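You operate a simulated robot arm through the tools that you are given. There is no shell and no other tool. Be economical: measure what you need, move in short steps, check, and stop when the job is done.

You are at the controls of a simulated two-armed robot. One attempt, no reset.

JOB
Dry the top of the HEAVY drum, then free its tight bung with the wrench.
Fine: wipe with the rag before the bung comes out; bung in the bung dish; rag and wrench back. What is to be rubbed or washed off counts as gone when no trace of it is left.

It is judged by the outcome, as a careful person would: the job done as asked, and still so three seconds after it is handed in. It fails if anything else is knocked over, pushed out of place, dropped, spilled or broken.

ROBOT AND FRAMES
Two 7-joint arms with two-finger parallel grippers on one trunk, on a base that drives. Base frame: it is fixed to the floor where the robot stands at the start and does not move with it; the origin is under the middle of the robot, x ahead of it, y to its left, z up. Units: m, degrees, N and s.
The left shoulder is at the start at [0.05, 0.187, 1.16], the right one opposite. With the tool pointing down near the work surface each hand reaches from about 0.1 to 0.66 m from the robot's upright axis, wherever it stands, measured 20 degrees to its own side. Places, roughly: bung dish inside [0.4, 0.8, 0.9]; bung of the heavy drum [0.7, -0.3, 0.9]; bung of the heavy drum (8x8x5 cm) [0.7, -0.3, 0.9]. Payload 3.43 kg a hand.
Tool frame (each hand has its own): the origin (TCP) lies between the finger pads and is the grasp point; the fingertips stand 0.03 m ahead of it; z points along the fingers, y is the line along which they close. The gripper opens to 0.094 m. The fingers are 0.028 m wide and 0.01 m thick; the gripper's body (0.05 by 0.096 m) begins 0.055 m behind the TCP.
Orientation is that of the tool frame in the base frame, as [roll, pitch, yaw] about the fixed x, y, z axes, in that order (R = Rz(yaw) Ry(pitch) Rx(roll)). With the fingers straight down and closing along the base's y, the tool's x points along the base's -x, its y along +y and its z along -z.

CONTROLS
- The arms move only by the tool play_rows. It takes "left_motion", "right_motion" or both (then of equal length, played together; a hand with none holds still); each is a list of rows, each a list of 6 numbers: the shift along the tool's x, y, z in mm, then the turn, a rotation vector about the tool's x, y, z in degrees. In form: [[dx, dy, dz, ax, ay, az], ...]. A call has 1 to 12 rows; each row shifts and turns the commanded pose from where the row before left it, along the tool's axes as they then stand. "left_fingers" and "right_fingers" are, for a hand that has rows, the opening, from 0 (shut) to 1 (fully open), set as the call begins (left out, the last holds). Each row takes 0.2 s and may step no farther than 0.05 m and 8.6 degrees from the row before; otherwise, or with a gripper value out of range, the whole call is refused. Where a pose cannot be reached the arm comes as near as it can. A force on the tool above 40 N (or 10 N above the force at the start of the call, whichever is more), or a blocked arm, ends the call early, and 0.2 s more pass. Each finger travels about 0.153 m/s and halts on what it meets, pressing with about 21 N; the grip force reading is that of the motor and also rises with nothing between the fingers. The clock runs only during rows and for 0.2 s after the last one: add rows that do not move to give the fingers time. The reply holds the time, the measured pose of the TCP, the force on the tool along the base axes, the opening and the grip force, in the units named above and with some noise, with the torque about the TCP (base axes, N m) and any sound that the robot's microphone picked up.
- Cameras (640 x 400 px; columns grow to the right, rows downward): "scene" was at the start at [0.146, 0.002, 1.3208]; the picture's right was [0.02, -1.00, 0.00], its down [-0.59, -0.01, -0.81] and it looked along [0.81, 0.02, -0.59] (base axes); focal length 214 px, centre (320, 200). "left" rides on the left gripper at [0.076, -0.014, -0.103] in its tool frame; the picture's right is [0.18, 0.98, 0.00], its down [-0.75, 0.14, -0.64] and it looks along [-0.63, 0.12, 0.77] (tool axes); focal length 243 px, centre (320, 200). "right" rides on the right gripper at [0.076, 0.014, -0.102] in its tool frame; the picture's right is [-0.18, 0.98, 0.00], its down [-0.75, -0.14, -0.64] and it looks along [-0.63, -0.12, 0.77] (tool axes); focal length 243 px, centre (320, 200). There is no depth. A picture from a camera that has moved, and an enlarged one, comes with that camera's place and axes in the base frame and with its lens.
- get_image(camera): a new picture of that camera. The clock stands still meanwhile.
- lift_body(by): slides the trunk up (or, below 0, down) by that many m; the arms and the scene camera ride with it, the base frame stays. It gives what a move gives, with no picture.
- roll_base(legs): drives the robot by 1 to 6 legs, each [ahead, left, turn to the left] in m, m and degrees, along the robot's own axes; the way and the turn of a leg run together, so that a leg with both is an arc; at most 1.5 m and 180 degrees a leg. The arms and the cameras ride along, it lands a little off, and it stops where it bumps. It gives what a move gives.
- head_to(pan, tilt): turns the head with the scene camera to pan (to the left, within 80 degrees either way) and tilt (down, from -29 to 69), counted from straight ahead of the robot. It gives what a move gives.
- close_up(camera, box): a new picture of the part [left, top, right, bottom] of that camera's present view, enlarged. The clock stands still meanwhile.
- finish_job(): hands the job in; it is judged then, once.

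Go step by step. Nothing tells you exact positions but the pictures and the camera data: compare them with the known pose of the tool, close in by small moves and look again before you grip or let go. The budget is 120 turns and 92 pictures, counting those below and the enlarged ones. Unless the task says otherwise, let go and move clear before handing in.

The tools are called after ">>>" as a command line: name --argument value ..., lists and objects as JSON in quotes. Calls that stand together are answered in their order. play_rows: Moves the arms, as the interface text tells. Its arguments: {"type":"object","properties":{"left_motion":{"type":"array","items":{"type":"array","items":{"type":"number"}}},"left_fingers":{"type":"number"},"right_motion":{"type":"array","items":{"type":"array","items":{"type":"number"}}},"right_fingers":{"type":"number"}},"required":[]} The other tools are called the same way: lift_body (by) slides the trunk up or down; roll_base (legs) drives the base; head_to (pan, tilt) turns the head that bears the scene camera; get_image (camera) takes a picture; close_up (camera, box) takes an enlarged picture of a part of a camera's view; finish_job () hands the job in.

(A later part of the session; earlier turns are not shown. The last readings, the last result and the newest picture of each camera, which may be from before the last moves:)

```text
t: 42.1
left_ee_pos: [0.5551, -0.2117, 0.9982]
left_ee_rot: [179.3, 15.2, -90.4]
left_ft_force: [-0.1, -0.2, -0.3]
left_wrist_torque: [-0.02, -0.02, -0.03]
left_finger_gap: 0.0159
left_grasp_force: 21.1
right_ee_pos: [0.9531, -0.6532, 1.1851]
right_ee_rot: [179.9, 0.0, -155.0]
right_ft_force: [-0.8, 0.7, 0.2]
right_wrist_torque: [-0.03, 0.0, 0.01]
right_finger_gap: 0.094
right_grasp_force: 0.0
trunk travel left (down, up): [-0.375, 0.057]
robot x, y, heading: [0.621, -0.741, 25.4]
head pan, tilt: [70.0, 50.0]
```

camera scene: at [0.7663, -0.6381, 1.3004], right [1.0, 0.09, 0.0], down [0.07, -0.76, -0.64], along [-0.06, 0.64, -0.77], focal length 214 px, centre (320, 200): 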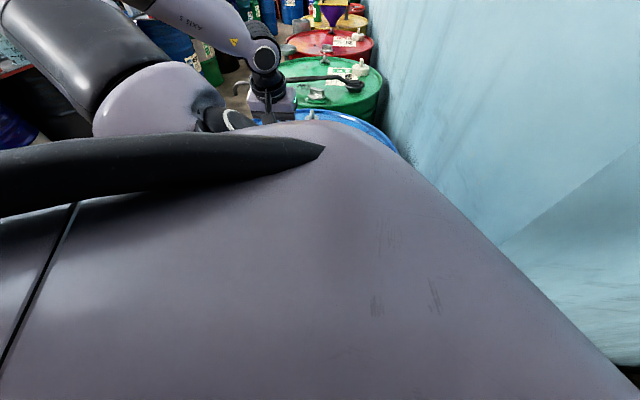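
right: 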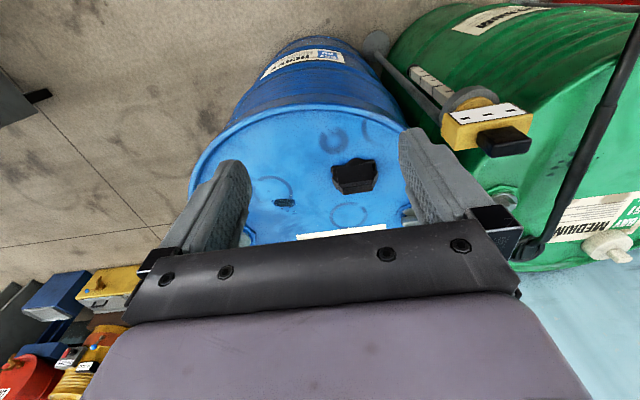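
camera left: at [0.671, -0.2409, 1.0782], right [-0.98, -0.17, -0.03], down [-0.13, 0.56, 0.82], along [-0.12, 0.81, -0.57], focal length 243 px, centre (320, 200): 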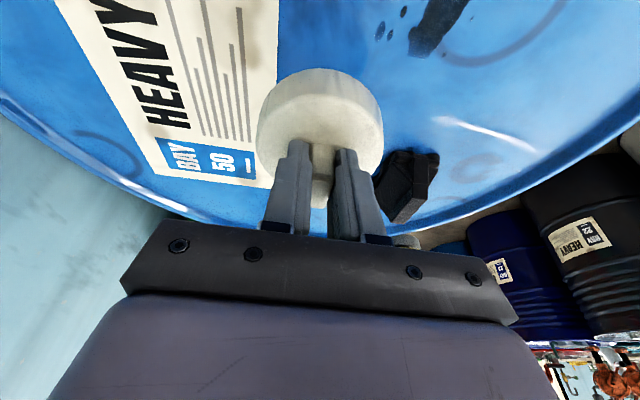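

>>> play_rows --left_motion '[[6, -3, 20, 0, 0, 0], [6.2, -2, 25.5, 0, 0, 0], [0, -30, 0, 0, 0, 0], [0, -30, 0, 0, 0, 0], [-12, 0, 3.2, 0, 0, 0], [0, 30, 0, 0, 0, 0], [0, 30, 0, 0, 0, 0]]'

>>> play_rows --left_motion '[[0, -30, 0, 0, 0, 0], [0, -30, 0, 0, 0, 0], [12, 0, -3.2, 0, 0, 0], [0, 30, 0, 0, 0, 0], [0, 30, 0, 0, 0, 0], [12, 0, -3.2, 0, 0, 0], [0, -30, 0, 0, 0, 0], [0, -30, 0, 0, 0, 0]]'

```text
t: 43.7
left_ee_pos: [0.5607, -0.1992, 0.9511]
left_ee_rot: [179.2, 15.3, -90.4]
left_ft_force: [-0.7, -0.3, -0.2]
left_wrist_torque: [0.02, -0.01, 0.02]
left_finger_gap: 0.0159
left_grasp_force: 21.0
right_ee_pos: [0.9527, -0.6531, 1.1847]
right_ee_rot: [179.7, -0.1, -154.9]
right_ft_force: [-0.4, -0.4, 0.3]
right_wrist_torque: [0.02, -0.03, -0.02]
right_finger_gap: 0.0941
right_grasp_force: 0.0
trunk travel left (down, up): [-0.375, 0.057]
robot x, y, heading: [0.625, -0.7392, 25.5]
head pan, tilt: [70.0, 50.0]
```

```text
t: 45.5
left_ee_pos: [0.6216, -0.2231, 0.9507]
left_ee_rot: [179.0, 15.3, -90.4]
left_ft_force: [0.5, 0.2, -0.3]
left_wrist_torque: [-0.02, -0.01, -0.04]
left_finger_gap: 0.0159
left_grasp_force: 20.9
right_ee_pos: [0.9528, -0.6531, 1.185]
right_ee_rot: [179.8, 0.1, -155.0]
right_ft_force: [-0.5, 0.1, -0.1]
right_wrist_torque: [0.01, -0.01, 0.0]
right_finger_gap: 0.094
right_grasp_force: 0.0
trunk travel left (down, up): [-0.375, 0.057]
robot x, y, heading: [0.6221, -0.7407, 25.3]
head pan, tilt: [70.0, 50.0]
```

No contact force now (the puck shifted in the grip); press lower.

>>> play_rows --left_motion '[[1, 0, 3.9, 0, 0, 0], [0.8, 0, 2.9, 0, 0, 0], [0, 0, 0, 0, 0, 0]]'

```text
t: 46.3
left_ee_pos: [0.6205, -0.2228, 0.9467]
left_ee_rot: [179.3, 15.9, -90.4]
left_ft_force: [-3.1, 5.0, 31.7]
left_wrist_torque: [-0.43, -0.14, -0.03]
left_finger_gap: 0.0164
left_grasp_force: 21.2
right_ee_pos: [0.9518, -0.6548, 1.1861]
right_ee_rot: [179.7, 0.0, -155.1]
right_ft_force: [-0.1, 0.0, 0.5]
right_wrist_torque: [0.0, -0.01, 0.02]
right_finger_gap: 0.0941
right_grasp_force: 0.1
trunk travel left (down, up): [-0.375, 0.057]
robot x, y, heading: [0.6201, -0.7406, 25.5]
head pan, tilt: [70.0, 50.0]
```

>>> play_rows --left_motion '[[-0.5, 0, -1.9, 0, 0, 0], [0, 35, 0, 0, 0, 0], [0, 35, 0, 0, 0, 0], [-12, 0, 3.2, 0, 0, 0], [0, -35, 0, 0, 0, 0], [0, -35, 0, 0, 0, 0], [-12, 0, 3.2, 0, 0, 0], [0, 35, 0, 0, 0, 0], [0, 35, 0, 0, 0, 0], [-12, 0, 3.2, 0, 0, 0], [0, -35, 0, 0, 0, 0], [0, -35, 0, 0, 0, 0]]'

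>>> play_rows --left_motion '[[-10, -10, -24, 0, 0, 0], [-25, -45, 0, 0, 0, 0], [35, -45, 0, 0, 0, 0], [35, 0, -9, 0, 0, 0], [0, 0, 0, 0, 0, 0]]'

>>> get_image --camera "left"

```text
t: 48.9
left_ee_pos: [0.6188, -0.1875, 0.9483]
left_ee_rot: [179.1, 15.6, -90.5]
left_ft_force: [-4.9, 0.2, 11.9]
left_wrist_torque: [-0.2, 0.1, -0.08]
left_finger_gap: 0.0162
left_grasp_force: 21.1
right_ee_pos: [0.9528, -0.6539, 1.185]
right_ee_rot: [179.9, -0.1, -155.0]
right_ft_force: [0.0, 0.2, 0.0]
right_wrist_torque: [0.0, -0.01, 0.0]
right_finger_gap: 0.0937
right_grasp_force: 0.2
trunk travel left (down, up): [-0.375, 0.057]
robot x, y, heading: [0.6198, -0.7424, 25.4]
head pan, tilt: [70.0, 50.0]
```

```text
refused: row 2 steps farther than a row can; nothing moved
```

```text
58 pictures are left
camera left: at [0.6346, -0.2879, 1.0247], right [-0.98, -0.18, -0.03], down [-0.13, 0.56, 0.82], along [-0.13, 0.81, -0.57], focal length 243 px, centre (320, 200)
```

left: 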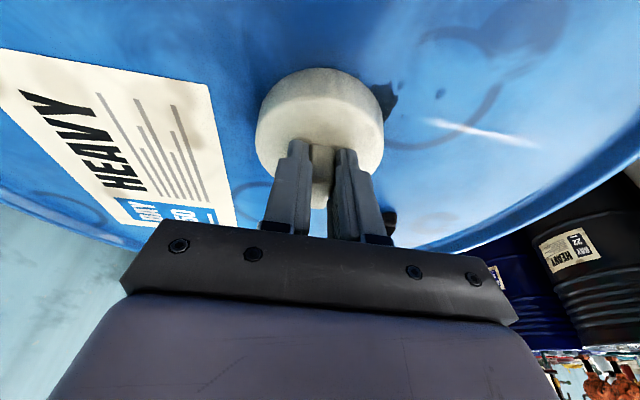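

The droplets are fading: wiping works gradually. More passes with a bit more force.

>>> play_rows --left_motion '[[0.5, 0, 1.7, 0, 0, 0], [0, 35, 0, 0, 0, 0], [0, 35, 0, 0, 0, 0], [12, 0, -3.2, 0, 0, 0], [0, -35, 0, 0, 0, 0], [0, -35, 0, 0, 0, 0], [12, 0, -3.2, 0, 0, 0], [0, 35, 0, 0, 0, 0], [0, 35, 0, 0, 0, 0], [12, 0, -3.2, 0, 0, 0], [0, -35, 0, 0, 0, 0], [0, -35, 0, 0, 0, 0]]'

>>> play_rows --left_motion '[[0, 35, 0, 0, 0, 0], [0, 35, 0, 0, 0, 0], [-12, 0, 3.2, 0, 0, 0], [0, -35, 0, 0, 0, 0], [0, -35, 0, 0, 0, 0], [-12, 0, 3.2, 0, 0, 0], [0, 35, 0, 0, 0, 0], [0, 35, 0, 0, 0, 0], [-12, 0, 3.2, 0, 0, 0], [0, -35, 0, 0, 0, 0], [0, -35, 0, 0, 0, 0]]'

>>> play_rows --left_motion '[[0, 35, 0, 0, 0, 0], [0, 35, 0, 0, 0, 0], [12, 0, -3.2, 0, 0, 0], [0, -35, 0, 0, 0, 0], [0, -35, 0, 0, 0, 0], [12, 0, -3.2, 0, 0, 0], [0, 35, 0, 0, 0, 0], [0, 35, 0, 0, 0, 0], [12, 0, -3.2, 0, 0, 0], [0, -35, 0, 0, 0, 0], [0, -35, 0, 0, 0, 0]]'

>>> play_rows --left_motion '[[-10, -10, -24, 0, 0, 0], [-20, -40, -4, 0, 0, 0], [35, -20, -9, 0, 0, 0], [35, 0, -9, 0, 0, 0], [0, 0, 0, 0, 0, 0]]'

>>> get_image --camera "left"

```text
t: 51.5
left_ee_pos: [0.6188, -0.2247, 0.9463]
left_ee_rot: [179.1, 15.5, -90.4]
left_ft_force: [-7.6, 0.9, 18.9]
left_wrist_torque: [-0.19, 0.09, -0.03]
left_finger_gap: 0.0161
left_grasp_force: 21.3
right_ee_pos: [0.9521, -0.655, 1.1845]
right_ee_rot: [179.8, 0.0, -155.0]
right_ft_force: [-0.3, -0.6, -0.2]
right_wrist_torque: [0.01, 0.02, -0.04]
right_finger_gap: 0.0941
right_grasp_force: 0.1
trunk travel left (down, up): [-0.375, 0.057]
robot x, y, heading: [0.6233, -0.7351, 25.4]
head pan, tilt: [70.0, 50.0]
```

```text
t: 53.9
left_ee_pos: [0.6184, -0.1871, 0.9452]
left_ee_rot: [179.1, 15.6, -90.3]
left_ft_force: [-7.0, 1.3, 21.1]
left_wrist_torque: [-0.03, 0.0, 0.0]
left_finger_gap: 0.0159
left_grasp_force: 21.2
right_ee_pos: [0.9515, -0.6546, 1.1852]
right_ee_rot: [179.7, 0.0, -155.1]
right_ft_force: [-0.2, -0.8, 0.3]
right_wrist_torque: [0.0, -0.03, -0.02]
right_finger_gap: 0.094
right_grasp_force: 0.1
trunk travel left (down, up): [-0.375, 0.057]
robot x, y, heading: [0.6206, -0.7424, 25.4]
head pan, tilt: [70.0, 50.0]
```

```text
t: 56.3
left_ee_pos: [0.6191, -0.2253, 0.9458]
left_ee_rot: [179.0, 15.6, -90.3]
left_ft_force: [-11.3, 0.1, 32.5]
left_wrist_torque: [-0.15, 0.13, -0.07]
left_finger_gap: 0.016
left_grasp_force: 20.8
right_ee_pos: [0.9517, -0.6552, 1.1853]
right_ee_rot: [179.7, 0.0, -155.0]
right_ft_force: [-0.1, 0.9, 0.3]
right_wrist_torque: [0.01, -0.02, -0.01]
right_finger_gap: 0.0939
right_grasp_force: 0.1
trunk travel left (down, up): [-0.375, 0.057]
robot x, y, heading: [0.6244, -0.7359, 25.3]
head pan, tilt: [70.0, 50.0]
```

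```text
t: 57.5
left_ee_pos: [0.6952, -0.2701, 0.9765]
left_ee_rot: [179.1, 15.1, -90.5]
left_ft_force: [-0.1, 0.1, -0.5]
left_wrist_torque: [-0.02, 0.03, 0.0]
left_finger_gap: 0.0162
left_grasp_force: 21.0
left hand out of reach, approached as far as the arm can: row 4
right_ee_pos: [0.9545, -0.6531, 1.1846]
right_ee_rot: [179.8, -0.1, -155.0]
right_ft_force: [0.2, -0.1, -0.3]
right_wrist_torque: [0.0, 0.01, 0.03]
right_finger_gap: 0.094
right_grasp_force: 0.0
trunk travel left (down, up): [-0.375, 0.057]
robot x, y, heading: [0.6199, -0.7378, 25.4]
head pan, tilt: [70.0, 50.0]
```

```text
57 pictures are left
camera left: at [0.7094, -0.371, 1.0557], right [-0.98, -0.17, -0.03], down [-0.13, 0.56, 0.82], along [-0.12, 0.81, -0.57], focal length 243 px, centre (320, 200)
```

left: 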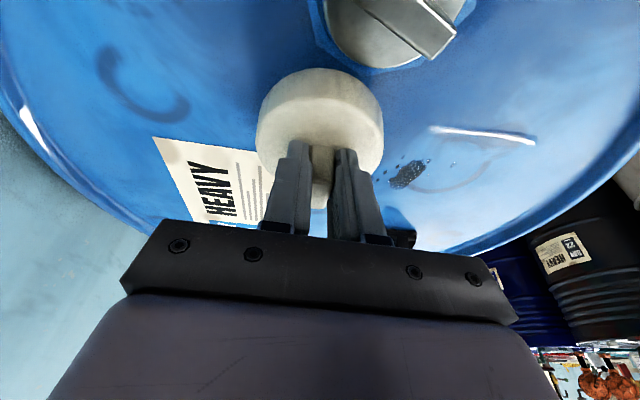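

>>> play_rows --left_motion '[[-20, 0, -20, 0, 0, 0], [-20, 0, -20, 0, 0, 0]]'

>>> close_up --camera "left" --box '[340, 60, 500, 190]'

```text
t: 58.1
left_ee_pos: [0.6972, -0.2411, 1.0242]
left_ee_rot: [179.1, 15.2, -90.5]
left_ft_force: [0.1, 0.5, -0.4]
left_wrist_torque: [-0.02, 0.02, 0.0]
left_finger_gap: 0.0162
left_grasp_force: 21.0
right_ee_pos: [0.9528, -0.6532, 1.1848]
right_ee_rot: [179.8, -0.1, -155.0]
right_ft_force: [0.9, 0.5, 0.9]
right_wrist_torque: [0.02, -0.03, -0.04]
right_finger_gap: 0.094
right_grasp_force: 0.0
trunk travel left (down, up): [-0.375, 0.057]
robot x, y, heading: [0.6208, -0.741, 25.5]
head pan, tilt: [70.0, 50.0]
```

```text
3.08 times, centred on (420, 125) of left
camera zoom: at [0.7105, -0.3418, 1.1042], right [-0.98, -0.17, -0.03], down [-0.13, 0.56, 0.82], along [-0.12, 0.81, -0.57], focal length 746 px, centre (12, 431)
```

zoom: 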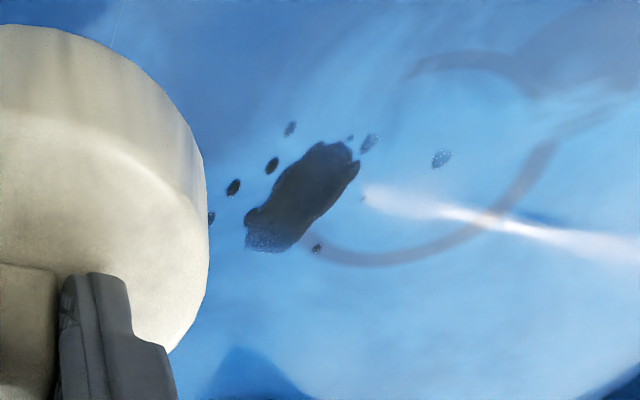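

The stain looks little changed, so I want a better look at the black object too in case that is the rag.

>>> play_rows --left_motion '[[-33, 12, -22, 0, 0, 0], [-33, 12, -22, 0, 0, 0], [-33, 12, -22, 0, 0, 0]]'

>>> close_up --camera "left" --box '[370, 40, 530, 200]'

```text
t: 58.9
left_ee_pos: [0.6612, -0.1614, 1.1157]
left_ee_rot: [179.0, 15.2, -90.5]
left_ft_force: [0.9, -0.6, 0.3]
left_wrist_torque: [-0.02, 0.01, 0.0]
left_finger_gap: 0.0161
left_grasp_force: 21.1
right_ee_pos: [0.9525, -0.6524, 1.1843]
right_ee_rot: [179.9, 0.0, -155.0]
right_ft_force: [-0.3, -0.6, -0.4]
right_wrist_torque: [0.0, -0.01, 0.01]
right_finger_gap: 0.0941
right_grasp_force: 0.0
trunk travel left (down, up): [-0.375, 0.057]
robot x, y, heading: [0.6216, -0.7403, 25.0]
head pan, tilt: [70.0, 50.0]
```

```text
2.50 times, centred on (450, 120) of left
camera zoom: at [0.6756, -0.2636, 1.1945], right [-0.98, -0.17, -0.03], down [-0.13, 0.56, 0.82], along [-0.12, 0.81, -0.57], focal length 606 px, centre (-5, 400)
```

zoom: 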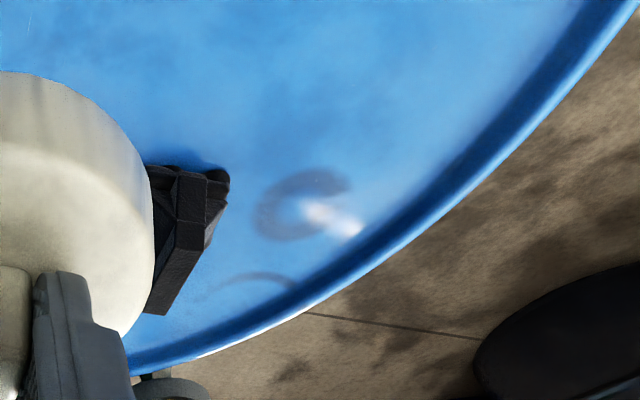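

>>> play_rows --left_motion '[[26, 2, 33, 0, 0, 0], [26, 2, 33, 0, 0, 0], [26, 1, 33, 0, 0, 0], [0, 0, 0, 0, 0, 0]]'

>>> close_up --camera "left" --box '[310, 0, 550, 150]'

```text
t: 59.9
left_ee_pos: [0.6557, -0.212, 0.9999]
left_ee_rot: [179.2, 15.3, -90.3]
left_ft_force: [0.0, -0.1, 0.2]
left_wrist_torque: [0.0, 0.02, 0.02]
left_finger_gap: 0.0163
left_grasp_force: 20.7
right_ee_pos: [0.9535, -0.6527, 1.1846]
right_ee_rot: [179.8, -0.1, -155.0]
right_ft_force: [-0.1, 0.7, -0.3]
right_wrist_torque: [0.02, 0.0, 0.03]
right_finger_gap: 0.094
right_grasp_force: 0.0
trunk travel left (down, up): [-0.375, 0.057]
robot x, y, heading: [0.6205, -0.7391, 25.3]
head pan, tilt: [70.0, 50.0]
```

```text
2.67 times, centred on (430, 75) of left
camera zoom: at [0.6694, -0.3137, 1.0786], right [-0.98, -0.17, -0.04], down [-0.13, 0.56, 0.82], along [-0.12, 0.81, -0.57], focal length 647 px, centre (27, 533)
```

zoom: 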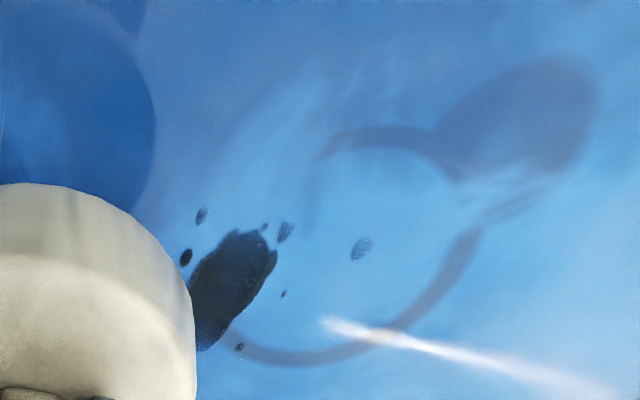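

The stain has lightened compared with the same view before, so the rag works but needs many passes. Scrubbing longer.

>>> play_rows --left_motion '[[1, 23, 27, 0, 0, 0], [1.4, 23, 28, 0, 0, 0], [0, 48, 0, 0, 0, 0], [0, -48, 0, 0, 0, 0], [0, 48, 0, 0, 0, 0], [0, -48, 0, 0, 0, 0], [0, 48, 0, 0, 0, 0], [0, -48, 0, 0, 0, 0], [0, 48, 0, 0, 0, 0], [0, -48, 0, 0, 0, 0]]'

>>> play_rows --left_motion '[[0, 48, 0, 0, 0, 0], [0, -48, 0, 0, 0, 0], [0, 48, 0, 0, 0, 0], [0, -48, 0, 0, 0, 0], [0, 48, 0, 0, 0, 0], [0, -48, 0, 0, 0, 0], [0, 48, 0, 0, 0, 0], [0, -48, 0, 0, 0, 0], [0, 48, 0, 0, 0, 0], [0, -48, 0, 0, 0, 0], [0, 48, 0, 0, 0, 0], [0, -48, 0, 0, 0, 0]]'

>>> play_rows --left_motion '[[0, 24, 0, 0, 0, 0], [20, 0, -5.3, 0, 0, 0], [-40, 0, 10.6, 0, 0, 0], [40, 0, -10.6, 0, 0, 0], [-40, 0, 10.6, 0, 0, 0], [40, 0, -10.6, 0, 0, 0], [-40, 0, 10.6, 0, 0, 0], [40, 0, -10.6, 0, 0, 0], [-40, 0, 10.6, 0, 0, 0], [40, 0, -10.6, 0, 0, 0], [-40, 0, 10.6, 0, 0, 0], [20, 0, -5.3, 0, 0, 0]]'

```text
t: 62.1
left_ee_pos: [0.6089, -0.2012, 0.9465]
left_ee_rot: [179.3, 15.3, -90.4]
left_ft_force: [-0.2, 0.5, 2.9]
left_wrist_torque: [0.09, -0.13, 0.02]
left_finger_gap: 0.0163
left_grasp_force: 20.8
right_ee_pos: [0.9536, -0.6535, 1.1837]
right_ee_rot: [179.8, -0.1, -155.1]
right_ft_force: [0.5, -0.8, -0.4]
right_wrist_torque: [0.01, 0.03, 0.03]
right_finger_gap: 0.0939
right_grasp_force: 0.1
trunk travel left (down, up): [-0.375, 0.057]
robot x, y, heading: [0.6202, -0.7409, 25.5]
head pan, tilt: [70.0, 50.0]
```

```text
t: 64.7
left_ee_pos: [0.6093, -0.1997, 0.9483]
left_ee_rot: [179.2, 15.1, -90.4]
left_ft_force: [0.5, -0.8, -0.4]
left_wrist_torque: [0.03, -0.01, 0.01]
left_finger_gap: 0.0161
left_grasp_force: 21.2
right_ee_pos: [0.9538, -0.6531, 1.184]
right_ee_rot: [179.8, -0.1, -155.1]
right_ft_force: [0.3, 0.1, -0.6]
right_wrist_torque: [0.0, 0.02, -0.01]
right_finger_gap: 0.0936
right_grasp_force: 0.1
trunk travel left (down, up): [-0.375, 0.057]
robot x, y, heading: [0.6226, -0.7434, 25.5]
head pan, tilt: [70.0, 50.0]
```

```text
t: 67.3
left_ee_pos: [0.5843, -0.2002, 0.9479]
left_ee_rot: [179.1, 15.2, -90.5]
left_ft_force: [-0.1, 0.6, 0.3]
left_wrist_torque: [-0.04, 0.02, -0.03]
left_finger_gap: 0.0163
left_grasp_force: 21.2
right_ee_pos: [0.9544, -0.654, 1.1853]
right_ee_rot: [179.8, -0.2, -155.0]
right_ft_force: [0.8, 0.9, 0.0]
right_wrist_torque: [0.03, 0.03, 0.01]
right_finger_gap: 0.0941
right_grasp_force: 0.0
trunk travel left (down, up): [-0.375, 0.057]
robot x, y, heading: [0.6221, -0.7359, 25.5]
head pan, tilt: [70.0, 50.0]
```

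Contact was lost; press deeper first.

>>> play_rows --left_motion '[[1, 0, 4, 0, 0, 0], [0, 0, 0, 0, 0, 0]]'

```text
t: 67.9
left_ee_pos: [0.5842, -0.2008, 0.9475]
left_ee_rot: [179.2, 15.8, -90.4]
left_ft_force: [-1.2, 0.3, 28.9]
left_wrist_torque: [0.17, -0.13, 0.01]
left_finger_gap: 0.0162
left_grasp_force: 20.6
right_ee_pos: [0.9526, -0.6561, 1.1846]
right_ee_rot: [179.6, 0.0, -154.9]
right_ft_force: [-0.4, -0.7, -0.4]
right_wrist_torque: [-0.04, 0.01, 0.02]
right_finger_gap: 0.0941
right_grasp_force: 0.1
trunk travel left (down, up): [-0.375, 0.057]
robot x, y, heading: [0.619, -0.7413, 25.4]
head pan, tilt: [70.0, 50.0]
```

>>> play_rows --left_motion '[[0, 24, 0, 0, 0, 0], [0, -48, 0, 0, 0, 0], [0, 48, 0, 0, 0, 0], [0, -48, 0, 0, 0, 0], [0, 48, 0.5, 0, 0, 0], [0, -48, 0, 0, 0, 0], [0, 48, 0, 0, 0, 0], [0, -48, 0, 0, 0, 0], [0, 48, 0.5, 0, 0, 0], [0, -48, 0, 0, 0, 0], [0, 24, 0, 0, 0, 0]]'

>>> play_rows --left_motion '[[20, 0, -5.3, 0, 0, 0], [-40, 0, 11, 0, 0, 0], [40, 0, -10.8, 0, 0, 0], [-40, 0, 11, 0, 0, 0], [40, 0, -10.8, 0, 0, 0], [-40, 0, 11, 0, 0, 0], [40, 0, -10.8, 0, 0, 0], [-40, 0, 11, 0, 0, 0], [20, 0, -5.3, 0, 0, 0]]'

>>> play_rows --left_motion '[[0, 24, 0.5, 0, 0, 0], [0, -48, 0, 0, 0, 0], [0, 48, 0, 0, 0, 0], [0, -48, 0, 0, 0, 0], [0, 48, 0.5, 0, 0, 0], [0, -48, 0, 0, 0, 0], [0, 48, 0, 0, 0, 0], [0, -48, 0, 0, 0, 0], [0, 48, 0.5, 0, 0, 0], [0, -48, 0, 0, 0, 0], [0, 24, 0, 0, 0, 0]]'

```text
t: 68.5
left_ee_pos: [0.5943, -0.1997, 0.9465]
left_ee_rot: [178.6, 15.9, -90.4]
left_ft_force: [-1.5, -3.4, 24.7]
left_wrist_torque: [-0.45, -0.38, -0.03]
left_finger_gap: 0.0161
left_grasp_force: 20.5
right_ee_pos: [0.9535, -0.6554, 1.1846]
right_ee_rot: [179.6, -0.2, -154.9]
right_ft_force: [1.1, -1.1, -0.3]
right_wrist_torque: [-0.01, 0.01, 0.0]
right_finger_gap: 0.0939
right_grasp_force: 0.0
trunk travel left (down, up): [-0.375, 0.057]
robot x, y, heading: [0.6254, -0.7417, 25.4]
head pan, tilt: [70.0, 50.0]
stopped in row 2 (left hand): the force on the tool passed its limit (the readings are from after the stop); the commanded pose is now the measured one
```

```text
t: 69.4
left_ee_pos: [0.5927, -0.2101, 0.9451]
left_ee_rot: [178.8, 15.3, -90.5]
left_ft_force: [-3.2, -9.8, 25.8]
left_wrist_torque: [-0.14, -0.26, -0.11]
left_finger_gap: 0.0162
left_grasp_force: 20.9
right_ee_pos: [0.9524, -0.6558, 1.1855]
right_ee_rot: [179.7, 0.0, -154.9]
right_ft_force: [0.3, -0.7, -0.7]
right_wrist_torque: [0.01, 0.02, 0.01]
right_finger_gap: 0.0942
right_grasp_force: 0.0
trunk travel left (down, up): [-0.375, 0.057]
robot x, y, heading: [0.62, -0.7383, 25.3]
head pan, tilt: [70.0, 50.0]
stopped in row 4 (left hand): the force on the tool passed its limit (the readings are from after the stop); the commanded pose is now the measured one
```

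```text
t: 69.9
left_ee_pos: [0.5769, -0.2071, 0.9464]
left_ee_rot: [178.0, 15.8, -90.5]
left_ft_force: [-1.7, -6.0, 22.3]
left_wrist_torque: [-0.52, -0.64, -0.22]
left_finger_gap: 0.0161
left_grasp_force: 20.4
right_ee_pos: [0.9521, -0.6545, 1.1852]
right_ee_rot: [179.6, -0.1, -154.9]
right_ft_force: [-0.1, 0.0, 0.2]
right_wrist_torque: [0.02, 0.03, 0.03]
right_finger_gap: 0.094
right_grasp_force: 0.0
trunk travel left (down, up): [-0.375, 0.057]
robot x, y, heading: [0.622, -0.7392, 25.4]
head pan, tilt: [70.0, 50.0]
stopped in row 2 (left hand): the force on the tool passed its limit (the readings are from after the stop); the commanded pose is now the measured one
```

>>> play_rows --left_motion '[[0, 0, 0, 0, 0, 0], [0, -30, 0, 0, 0, 0], [0, 30, 0, 0, 0, 0], [0, -30, 0, 0, 0, 0], [0, 30, 0, 0, 0, 0], [0, -30, 0, 0, 0, 0], [0, 30, 0, 0, 0, 0], [0, -30, 0, 0, 0, 0], [0, 30, 0, 0, 0, 0], [0, -30, 0, 0, 0, 0], [0, 15, 0, 0, 0, 0]]'

```text
t: 71.0
left_ee_pos: [0.6019, -0.2051, 0.9463]
left_ee_rot: [177.8, 16.3, -90.3]
left_ft_force: [-4.1, -3.2, 21.1]
left_wrist_torque: [-0.34, -0.47, -0.11]
left_finger_gap: 0.0165
left_grasp_force: 20.6
right_ee_pos: [0.9526, -0.6539, 1.1846]
right_ee_rot: [179.7, -0.1, -154.9]
right_ft_force: [-0.2, -0.5, -0.2]
right_wrist_torque: [0.01, 0.03, -0.02]
right_finger_gap: 0.0941
right_grasp_force: 0.1
trunk travel left (down, up): [-0.375, 0.057]
robot x, y, heading: [0.6175, -0.7386, 25.5]
head pan, tilt: [70.0, 50.0]
stopped in row 5 (left hand): the force on the tool passed its limit (the readings are from after the stop); the commanded pose is now the measured one
```

>>> play_rows --left_motion '[[-0.5, 0, -1.8, 0, 0, 0], [0, 30, 0, 0, 0, 0], [0, -30, 0, 0, 0, 0], [0, 30, 0, 0, 0, 0], [0, -30, 0, 0, 0, 0], [0, 30, 0, 0, 0, 0], [0, -30, 0, 0, 0, 0], [0, 30, 0, 0, 0, 0], [0, -30, 0, 0, 0, 0], [0, 30, 0, 0, 0, 0], [0, -30, 0, 0, 0, 0], [0, 0, 0, 0, 0, 0]]'

```text
t: 73.6
left_ee_pos: [0.5997, -0.2044, 0.9471]
left_ee_rot: [177.8, 16.0, -90.3]
left_ft_force: [-4.6, 2.0, 13.3]
left_wrist_torque: [0.19, -0.19, 0.11]
left_finger_gap: 0.0162
left_grasp_force: 21.0
right_ee_pos: [0.9519, -0.6523, 1.1848]
right_ee_rot: [179.8, -0.1, -154.9]
right_ft_force: [0.1, -0.6, 0.2]
right_wrist_torque: [0.04, -0.01, 0.02]
right_finger_gap: 0.0937
right_grasp_force: 0.1
trunk travel left (down, up): [-0.375, 0.057]
robot x, y, heading: [0.6182, -0.7373, 25.5]
head pan, tilt: [70.0, 50.0]
```

Steady at about 13 N. I'll look at the result so far (same view) before continuing.

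>>> play_rows --left_motion '[[-13, 0, -26, 0, 0, 0], [0, -28, -27, 0, 0, 0], [13, -28, 0, 0, 0, 0], [0, 0, 0, 0, 0, 0]]'

>>> close_up --camera "left" --box '[310, 0, 550, 150]'

```text
t: 74.6
left_ee_pos: [0.6592, -0.2197, 0.9947]
left_ee_rot: [177.8, 15.8, -90.3]
left_ft_force: [0.2, -0.9, -0.2]
left_wrist_torque: [-0.02, -0.02, 0.01]
left_finger_gap: 0.0163
left_grasp_force: 20.9
right_ee_pos: [0.9516, -0.6517, 1.1844]
right_ee_rot: [179.8, -0.1, -155.0]
right_ft_force: [0.1, -0.3, 0.5]
right_wrist_torque: [0.01, 0.01, 0.01]
right_finger_gap: 0.094
right_grasp_force: 0.1
trunk travel left (down, up): [-0.375, 0.057]
robot x, y, heading: [0.6227, -0.7409, 25.4]
head pan, tilt: [70.0, 50.0]
```

```text
2.67 times, centred on (430, 75) of left
camera zoom: at [0.6768, -0.3204, 1.0721], right [-0.98, -0.18, -0.01], down [-0.11, 0.55, 0.83], along [-0.14, 0.82, -0.56], focal length 647 px, centre (27, 533)
```

zoom: 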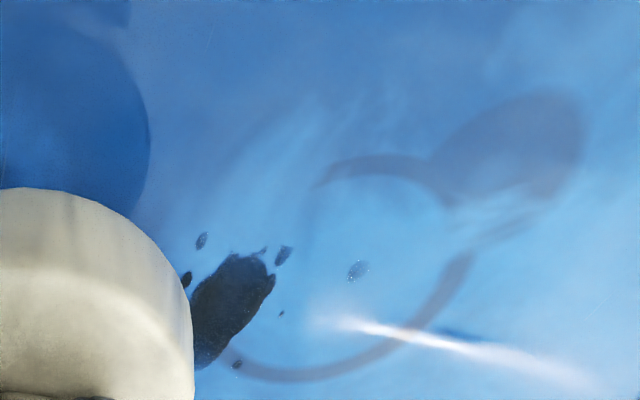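

Slowly fading. Continue with a longer batch at about 13–18 N.

>>> play_rows --left_motion '[[-13, 28, 0, 0, 0, 0], [0, 28, 27, 0, 0, 0], [13.2, -4, 26.7, 0, 0, 0], [0, 40, 0, 0, 0, 0], [0, -40, 0, 0, 0, 0], [0, 40, 0, 0, 0, 0], [0, -40, 0, 0, 0, 0], [0, 40, 0, 0, 0, 0], [0, -40, 0, 0, 0, 0], [0, 40, 0, 0, 0, 0], [0, -40, 0, 0, 0, 0]]'

>>> play_rows --left_motion '[[-6, 40, 1.7, 0, 0, 0], [0, -40, 0, 0, 0, 0], [0, 40, 0, 0, 0, 0], [0, -40, 0, 0, 0, 0], [0, 40, 0, 0, 0, 0], [0, -40, 0, 0, 0, 0], [0, 40, 0, 0, 0, 0], [0, -40, 0, 0, 0, 0], [0, 40, 0, 0, 0, 0], [0, -40, 0, 0, 0, 0], [0, 40, 0, 0, 0, 0], [0, -40, 0, 0, 0, 0]]'

>>> play_rows --left_motion '[[0, 40, 0, 0, 0, 0], [0, -40, 0, 0, 0, 0], [0, 40, 0, 0, 0, 0], [0, -40, 0, 0, 0, 0], [0, 40, 0, 0, 0, 0], [0, -40, 0, 0, 0, 0], [0, 40, 0, 0, 0, 0], [0, -40, 0, 0, 0, 0], [0, 40, 0, 0, 0, 0], [0, -40, 0, 0, 0, 0], [0, 40, 0, 0, 0, 0], [0, -40, 0, 0, 0, 0]]'

>>> play_rows --left_motion '[[0, 40, 0, 0, 0, 0], [0, -40, 0, 0, 0, 0], [0, 40, 0, 0, 0, 0], [0, -40, 0, 0, 0, 0], [0, 40, 0, 0, 0, 0], [0, -40, 0, 0, 0, 0], [0, 40, 0, 0, 0, 0], [0, -40, 0, 0, 0, 0], [0, 40, 0, 0, 0, 0], [0, -40, 0, 0, 0, 0], [0, 40, 0, 0, 0, 0], [0, -40, 0, 0, 0, 0]]'

```text
t: 77.0
left_ee_pos: [0.6021, -0.2046, 0.9467]
left_ee_rot: [177.6, 16.1, -90.1]
left_ft_force: [-7.0, 3.7, 19.3]
left_wrist_torque: [0.25, -0.14, 0.13]
left_finger_gap: 0.0161
left_grasp_force: 20.8
right_ee_pos: [0.9522, -0.6538, 1.1853]
right_ee_rot: [179.7, 0.0, -154.9]
right_ft_force: [0.5, 0.6, 0.6]
right_wrist_torque: [-0.02, -0.01, 0.01]
right_finger_gap: 0.0941
right_grasp_force: 0.1
trunk travel left (down, up): [-0.375, 0.057]
robot x, y, heading: [0.6224, -0.7399, 25.4]
head pan, tilt: [70.0, 50.0]
```

```text
t: 79.6
left_ee_pos: [0.6025, -0.1983, 0.9469]
left_ee_rot: [177.7, 15.9, -90.3]
left_ft_force: [-5.8, 2.5, 16.4]
left_wrist_torque: [0.24, -0.18, 0.11]
left_finger_gap: 0.0164
left_grasp_force: 20.3
right_ee_pos: [0.9517, -0.6537, 1.1849]
right_ee_rot: [179.8, -0.1, -155.0]
right_ft_force: [0.4, -0.5, -0.7]
right_wrist_torque: [0.03, 0.0, -0.01]
right_finger_gap: 0.094
right_grasp_force: 0.1
trunk travel left (down, up): [-0.375, 0.057]
robot x, y, heading: [0.625, -0.7366, 25.5]
head pan, tilt: [70.0, 50.0]
```

```text
t: 82.2
left_ee_pos: [0.6036, -0.199, 0.9476]
left_ee_rot: [177.6, 16.0, -90.4]
left_ft_force: [-4.7, 3.1, 14.7]
left_wrist_torque: [0.28, -0.16, 0.14]
left_finger_gap: 0.0164
left_grasp_force: 21.5
right_ee_pos: [0.9531, -0.6534, 1.1844]
right_ee_rot: [179.8, -0.1, -155.0]
right_ft_force: [0.3, 0.6, -1.0]
right_wrist_torque: [0.02, 0.01, 0.01]
right_finger_gap: 0.0941
right_grasp_force: 0.0
trunk travel left (down, up): [-0.375, 0.057]
robot x, y, heading: [0.6208, -0.7393, 25.3]
head pan, tilt: [70.0, 50.0]
```

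```text
t: 84.8
left_ee_pos: [0.6033, -0.1986, 0.9469]
left_ee_rot: [177.5, 16.1, -90.2]
left_ft_force: [-8.6, 2.3, 20.5]
left_wrist_torque: [0.2, -0.22, 0.11]
left_finger_gap: 0.0159
left_grasp_force: 21.5
right_ee_pos: [0.9518, -0.6535, 1.1843]
right_ee_rot: [179.7, 0.0, -154.8]
right_ft_force: [0.1, -0.2, -0.1]
right_wrist_torque: [-0.01, -0.01, 0.0]
right_finger_gap: 0.0942
right_grasp_force: 0.1
trunk travel left (down, up): [-0.375, 0.057]
robot x, y, heading: [0.6227, -0.7404, 25.5]
head pan, tilt: [70.0, 50.0]
```

Stable contact at 15–20 N. Four more batches and then a look.

>>> play_rows --left_motion '[[0, 40, 0, 0, 0, 0], [0, -40, 0, 0, 0, 0], [0, 40, 0, 0, 0, 0], [0, -40, 0, 0, 0, 0], [0, 40, 0, 0, 0, 0], [0, -40, 0, 0, 0, 0], [0, 40, 0, 0, 0, 0], [0, -40, 0, 0, 0, 0], [0, 40, 0, 0, 0, 0], [0, -40, 0, 0, 0, 0], [0, 40, 0, 0, 0, 0], [0, -40, 0, 0, 0, 0]]'

>>> play_rows --left_motion '[[0, 20, 0, 0, 0, 0], [-20, 0, 5.5, 0, 0, 0], [36, 0, -9.9, 0, 0, 0], [-36, 0, 9.9, 0, 0, 0], [36, 0, -9.9, 0, 0, 0], [-36, 0, 9.9, 0, 0, 0], [36, 0, -9.9, 0, 0, 0], [-36, 0, 9.9, 0, 0, 0], [36, 0, -9.9, 0, 0, 0], [-36, 0, 9.9, 0, 0, 0], [20, 0, -5.5, 0, 0, 0], [0, -20, 0, 0, 0, 0]]'

>>> play_rows --left_motion '[[-13, 0, -26, 0, 0, 0], [0, -28, -27, 0, 0, 0], [26, -28, -3.5, 0, 0, 0], [0, 0, 0, 0, 0, 0]]'

>>> close_up --camera "left" --box '[310, 0, 550, 150]'

```text
t: 87.4
left_ee_pos: [0.6053, -0.1982, 0.9466]
left_ee_rot: [177.6, 16.1, -90.3]
left_ft_force: [-5.1, 2.1, 15.2]
left_wrist_torque: [0.25, -0.19, 0.13]
left_finger_gap: 0.0162
left_grasp_force: 21.4
right_ee_pos: [0.9527, -0.6541, 1.1845]
right_ee_rot: [179.6, -0.1, -154.8]
right_ft_force: [0.2, 0.2, -0.1]
right_wrist_torque: [0.02, 0.04, 0.0]
right_finger_gap: 0.0942
right_grasp_force: 0.1
trunk travel left (down, up): [-0.375, 0.057]
robot x, y, heading: [0.6215, -0.74, 25.7]
head pan, tilt: [70.0, 50.0]
```

```text
t: 90.0
left_ee_pos: [0.6039, -0.1994, 0.9471]
left_ee_rot: [177.6, 16.0, -90.2]
left_ft_force: [-7.0, 0.4, 17.3]
left_wrist_torque: [0.1, -0.18, 0.04]
left_finger_gap: 0.0162
left_grasp_force: 20.8
right_ee_pos: [0.9511, -0.6529, 1.1862]
right_ee_rot: [179.8, -0.1, -154.8]
right_ft_force: [0.0, -0.2, 0.1]
right_wrist_torque: [0.02, 0.02, 0.0]
right_finger_gap: 0.0942
right_grasp_force: 0.1
trunk travel left (down, up): [-0.375, 0.057]
robot x, y, heading: [0.6201, -0.7376, 25.4]
head pan, tilt: [70.0, 50.0]
```

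```text
t: 91.0
left_ee_pos: [0.6639, -0.2261, 0.9945]
left_ee_rot: [177.8, 15.8, -90.3]
left_ft_force: [0.1, -0.1, -1.0]
left_wrist_torque: [0.0, 0.02, 0.0]
left_finger_gap: 0.0162
left_grasp_force: 21.3
right_ee_pos: [0.9523, -0.652, 1.1842]
right_ee_rot: [179.8, -0.1, -154.9]
right_ft_force: [0.4, 0.0, -0.1]
right_wrist_torque: [-0.02, 0.02, -0.04]
right_finger_gap: 0.094
right_grasp_force: 0.0
trunk travel left (down, up): [-0.375, 0.057]
robot x, y, heading: [0.6232, -0.7396, 25.7]
head pan, tilt: [70.0, 50.0]
```

```text
2.67 times, centred on (430, 75) of left
camera zoom: at [0.6811, -0.3267, 1.0713], right [-0.98, -0.18, -0.01], down [-0.11, 0.55, 0.83], along [-0.14, 0.82, -0.56], focal length 647 px, centre (27, 533)
```

zoom: 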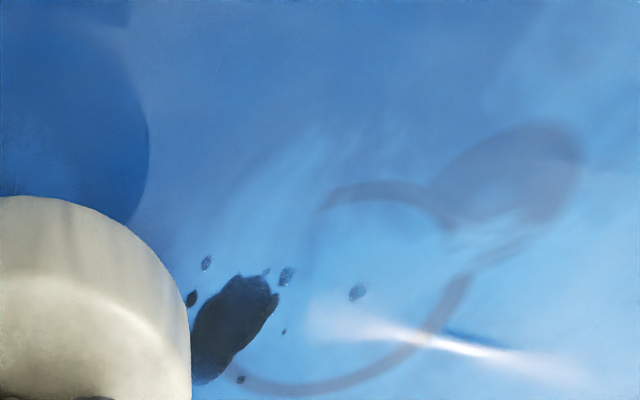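

No real change after all: the puck has probably tilted in the grip and only rubs on an edge. I'll set it down, let it settle flat, and look.

>>> play_rows --left_motion '[[-6.7, 32, 24, 0, 0, 0], [-6.7, 32, 24, 0, 0, 0], [0, 0, 0, 0, 0, 0]]'

>>> play_rows --left_motion '[[0, 0, 0, 0, 0, 0], [0, 0, 0, 0, 0, 0]]' --left_fingers 0.5

>>> play_rows --left_motion '[[0, 0, -40, 0, 0, 0], [0, 0, -40, 0, 0, 0]]'

>>> get_image --camera "left"

```text
t: 91.8
left_ee_pos: [0.5985, -0.2001, 0.9535]
left_ee_rot: [177.8, 15.8, -90.3]
left_ft_force: [0.4, -0.3, 0.2]
left_wrist_torque: [-0.02, 0.02, 0.01]
left_finger_gap: 0.016
left_grasp_force: 21.0
right_ee_pos: [0.9526, -0.6525, 1.1851]
right_ee_rot: [179.7, -0.1, -154.9]
right_ft_force: [0.6, 0.0, -0.6]
right_wrist_torque: [0.01, 0.01, -0.05]
right_finger_gap: 0.0939
right_grasp_force: 0.1
trunk travel left (down, up): [-0.375, 0.057]
robot x, y, heading: [0.6235, -0.7409, 25.7]
head pan, tilt: [70.0, 50.0]
```

```text
t: 92.4
left_ee_pos: [0.5986, -0.2002, 0.9525]
left_ee_rot: [177.8, 15.8, -90.4]
left_ft_force: [-0.5, -0.2, 0.1]
left_wrist_torque: [-0.02, 0.0, 0.01]
left_finger_gap: 0.0473
left_grasp_force: 0.0
right_ee_pos: [0.9517, -0.6523, 1.1853]
right_ee_rot: [179.8, -0.1, -154.9]
right_ft_force: [0.2, -0.2, -0.7]
right_wrist_torque: [0.01, 0.0, 0.02]
right_finger_gap: 0.0939
right_grasp_force: 0.0
trunk travel left (down, up): [-0.375, 0.057]
robot x, y, heading: [0.6236, -0.737, 25.6]
head pan, tilt: [70.0, 50.0]
```

```text
t: 93.0
left_ee_pos: [0.6001, -0.2217, 1.0315]
left_ee_rot: [177.9, 15.8, -90.5]
left_ft_force: [-0.4, -0.5, 0.2]
left_wrist_torque: [0.02, 0.01, -0.01]
left_finger_gap: 0.0472
left_grasp_force: 0.1
right_ee_pos: [0.9524, -0.6525, 1.1859]
right_ee_rot: [179.8, 0.0, -155.0]
right_ft_force: [0.4, 0.6, 0.4]
right_wrist_torque: [0.02, 0.02, 0.02]
right_finger_gap: 0.0941
right_grasp_force: 0.1
trunk travel left (down, up): [-0.375, 0.057]
robot x, y, heading: [0.6217, -0.7397, 25.5]
head pan, tilt: [70.0, 50.0]
```

```text
51 pictures are left
camera left: at [0.6173, -0.3241, 1.1096], right [-0.98, -0.18, -0.01], down [-0.11, 0.55, 0.83], along [-0.14, 0.82, -0.56], focal length 243 px, centre (320, 200)
```

left: 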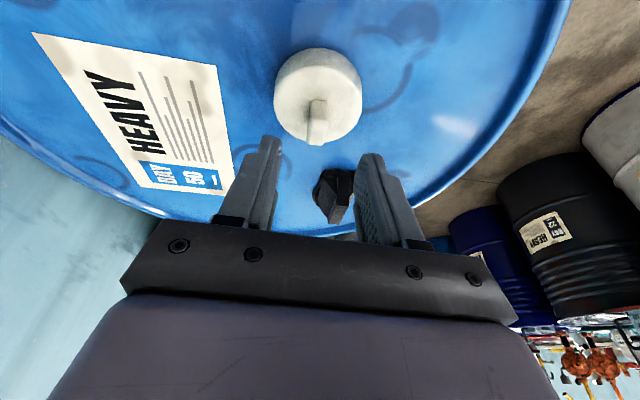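

>>> close_up --camera "left" --box '[265, 40, 385, 140]'

>>> close_up --camera "left" --box '[290, 150, 370, 230]'

```text
4.00 times, centred on (325, 90) of left
camera zoom: at [0.6173, -0.3241, 1.1096], right [-0.98, -0.18, -0.01], down [-0.11, 0.55, 0.83], along [-0.14, 0.82, -0.56], focal length 970 px, centre (300, 640)
```

zoom: 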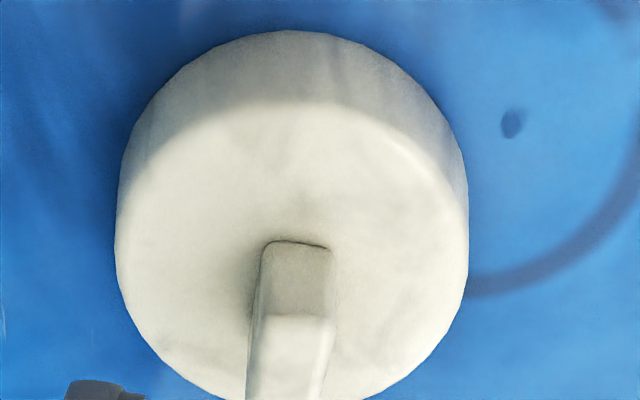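

```text
5.00 times, centred on (330, 190) of left
camera zoom: at [0.6173, -0.3241, 1.1096], right [-0.98, -0.18, -0.01], down [-0.11, 0.55, 0.83], along [-0.14, 0.82, -0.56], focal length 1213 px, centre (270, 250)
```

zoom: 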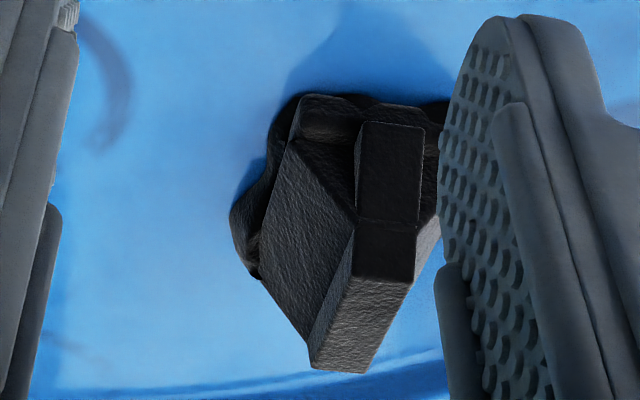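

Up close, the black object is a crumpled cloth with a folded grip fin — that is the rag; the white puck is a drum fitting. I'll regrip the puck and return it exactly to its home.

>>> play_rows --left_motion '[[-4, 3, 40, 2.2, 0.8, 0], [-4, 3, 41, 0, 0, 0], [0, 0, 0, 0, 0, 0]]'

>>> close_up --camera "left" --box '[220, 40, 420, 240]'

```text
t: 93.8
left_ee_pos: [0.5915, -0.193, 0.9564]
left_ee_rot: [180.0, 15.0, -90.3]
left_ft_force: [0.2, -0.2, -0.4]
left_wrist_torque: [0.02, -0.03, 0.02]
left_finger_gap: 0.0469
left_grasp_force: 0.1
right_ee_pos: [0.9511, -0.6522, 1.1852]
right_ee_rot: [179.7, -0.2, -154.9]
right_ft_force: [0.1, 0.0, 0.2]
right_wrist_torque: [0.04, 0.03, 0.0]
right_finger_gap: 0.0943
right_grasp_force: 0.1
trunk travel left (down, up): [-0.375, 0.057]
robot x, y, heading: [0.6214, -0.7384, 25.4]
head pan, tilt: [70.0, 50.0]
```

```text
2.00 times, centred on (320, 140) of left
camera zoom: at [0.6054, -0.2935, 1.0358], right [-0.98, -0.17, -0.05], down [-0.14, 0.56, 0.82], along [-0.11, 0.81, -0.58], focal length 485 px, centre (320, 320)
```

zoom: 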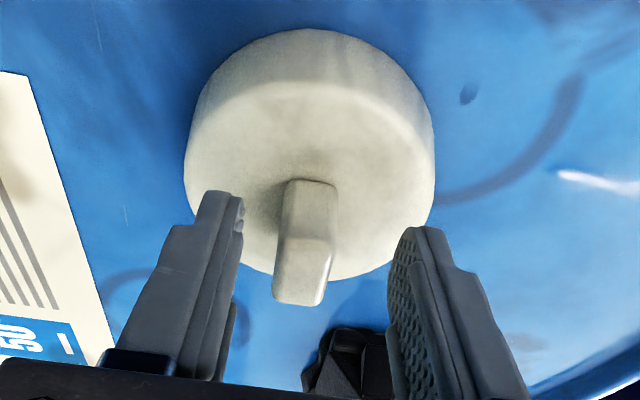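

>>> play_rows --left_motion '[[0, -3, 0, 0, 0, 0], [0, 0, 0, 0, 0, 0], [0, 0, 0, 0, 0, 0]]' --left_fingers 0

>>> play_rows --left_motion '[[-6.5, 0, -24, 0, 0, 0], [-6.5, 0, -24, 0, 0, 0], [0, 0, 0, 0, 0, 0]]'

```text
t: 94.6
left_ee_pos: [0.5948, -0.1933, 0.9568]
left_ee_rot: [180.0, 15.0, -90.3]
left_ft_force: [-1.7, 0.1, 3.1]
left_wrist_torque: [0.07, 0.02, -0.01]
left_finger_gap: 0.0158
left_grasp_force: 21.3
right_ee_pos: [0.9523, -0.6526, 1.1845]
right_ee_rot: [179.9, -0.1, -154.9]
right_ft_force: [-0.6, -0.2, -0.2]
right_wrist_torque: [0.02, -0.01, -0.02]
right_finger_gap: 0.0941
right_grasp_force: 0.0
trunk travel left (down, up): [-0.375, 0.057]
robot x, y, heading: [0.6205, -0.7389, 25.7]
head pan, tilt: [70.0, 50.0]
```

```text
t: 95.4
left_ee_pos: [0.5959, -0.1921, 1.0061]
left_ee_rot: [-179.9, 15.0, -90.3]
left_ft_force: [0.7, -0.2, 0.3]
left_wrist_torque: [-0.01, -0.03, 0.02]
left_finger_gap: 0.016
left_grasp_force: 21.0
right_ee_pos: [0.9529, -0.652, 1.1843]
right_ee_rot: [179.7, -0.1, -154.9]
right_ft_force: [0.8, 0.6, -0.2]
right_wrist_torque: [0.0, 0.01, 0.0]
right_finger_gap: 0.0938
right_grasp_force: 0.1
trunk travel left (down, up): [-0.375, 0.057]
robot x, y, heading: [0.6206, -0.7393, 25.4]
head pan, tilt: [70.0, 50.0]
```

>>> roll_base --legs '[[0.0903, -0.0429, 0]]'

>>> play_rows --left_motion '[[-29.2, -32.2, 7.8, 0, 0, 0], [-29.2, -32.2, 7.8, 0, 0, 0], [-29.2, -32.2, 7.8, 0, 0, 0], [-29.2, -32.2, 7.8, 0, 0, 0], [-29.2, -32.2, 7.8, 0, 0, 0], [0, 0, 0, 0, 0, 0]]'

>>> get_image --camera "left"

```text
t: 96.6
left_ee_pos: [0.6965, -0.1911, 1.0052]
left_ee_rot: [179.9, 15.1, -90.3]
left_ft_force: [-0.7, 0.5, -0.7]
left_wrist_torque: [-0.02, -0.01, -0.01]
left_finger_gap: 0.0157
left_grasp_force: 21.1
right_ee_pos: [1.0528, -0.6522, 1.1838]
right_ee_rot: [179.9, 0.0, -155.0]
right_ft_force: [0.1, 0.0, -0.3]
right_wrist_torque: [0.01, 0.05, 0.01]
right_finger_gap: 0.094
right_grasp_force: 0.1
trunk travel left (down, up): [-0.375, 0.057]
robot x, y, heading: [0.7229, -0.739, 25.5]
head pan, tilt: [70.0, 50.0]
```

```text
t: 98.0
left_ee_pos: [0.8581, -0.0421, 1.0073]
left_ee_rot: [-180.0, 15.1, -90.3]
left_ft_force: [-0.5, 0.3, -0.1]
left_wrist_torque: [0.01, 0.0, 0.0]
left_finger_gap: 0.0157
left_grasp_force: 21.1
right_ee_pos: [1.0508, -0.6517, 1.1849]
right_ee_rot: [179.8, -0.1, -155.0]
right_ft_force: [0.2, -0.2, -0.1]
right_wrist_torque: [0.04, -0.01, -0.01]
right_finger_gap: 0.0939
right_grasp_force: 0.2
trunk travel left (down, up): [-0.375, 0.057]
robot x, y, heading: [0.7213, -0.7387, 25.3]
head pan, tilt: [70.0, 50.0]
```

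```text
47 pictures are left
camera left: at [0.8708, -0.1424, 1.0861], right [-0.98, -0.17, -0.05], down [-0.14, 0.56, 0.81], along [-0.11, 0.81, -0.58], focal length 243 px, centre (320, 200)
```

left: 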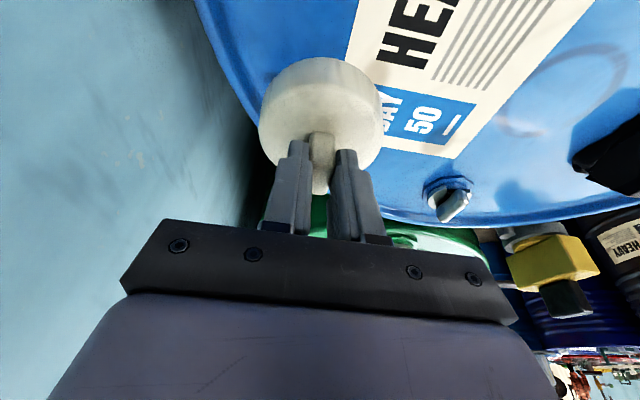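

Lower to contact and compare with the original picture before letting go.

>>> play_rows --left_motion '[[6.5, 0, 24, 0, 0, 0], [6, 0, 23, 0, 0, 0], [0, 0, 0, 0, 0, 0]]'

>>> get_image --camera "left"

```text
t: 98.8
left_ee_pos: [0.8579, -0.0422, 0.9566]
left_ee_rot: [-179.9, 15.0, -90.4]
left_ft_force: [0.5, -0.8, 0.4]
left_wrist_torque: [-0.02, 0.01, -0.05]
left_finger_gap: 0.0159
left_grasp_force: 21.0
right_ee_pos: [1.0519, -0.6527, 1.1855]
right_ee_rot: [179.8, -0.1, -154.9]
right_ft_force: [0.7, 0.1, 0.0]
right_wrist_torque: [-0.02, -0.01, 0.0]
right_finger_gap: 0.0938
right_grasp_force: 0.0
trunk travel left (down, up): [-0.375, 0.057]
robot x, y, heading: [0.7165, -0.7387, 25.3]
head pan, tilt: [70.0, 50.0]
```

```text
46 pictures are left
camera left: at [0.8718, -0.1424, 1.0358], right [-0.98, -0.17, -0.05], down [-0.14, 0.56, 0.82], along [-0.11, 0.81, -0.58], focal length 243 px, centre (320, 200)
```

left: 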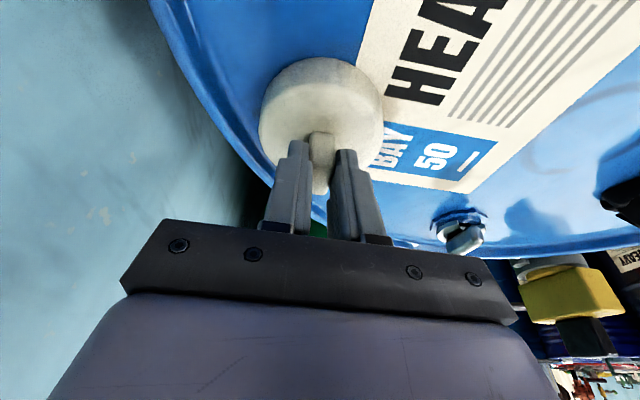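

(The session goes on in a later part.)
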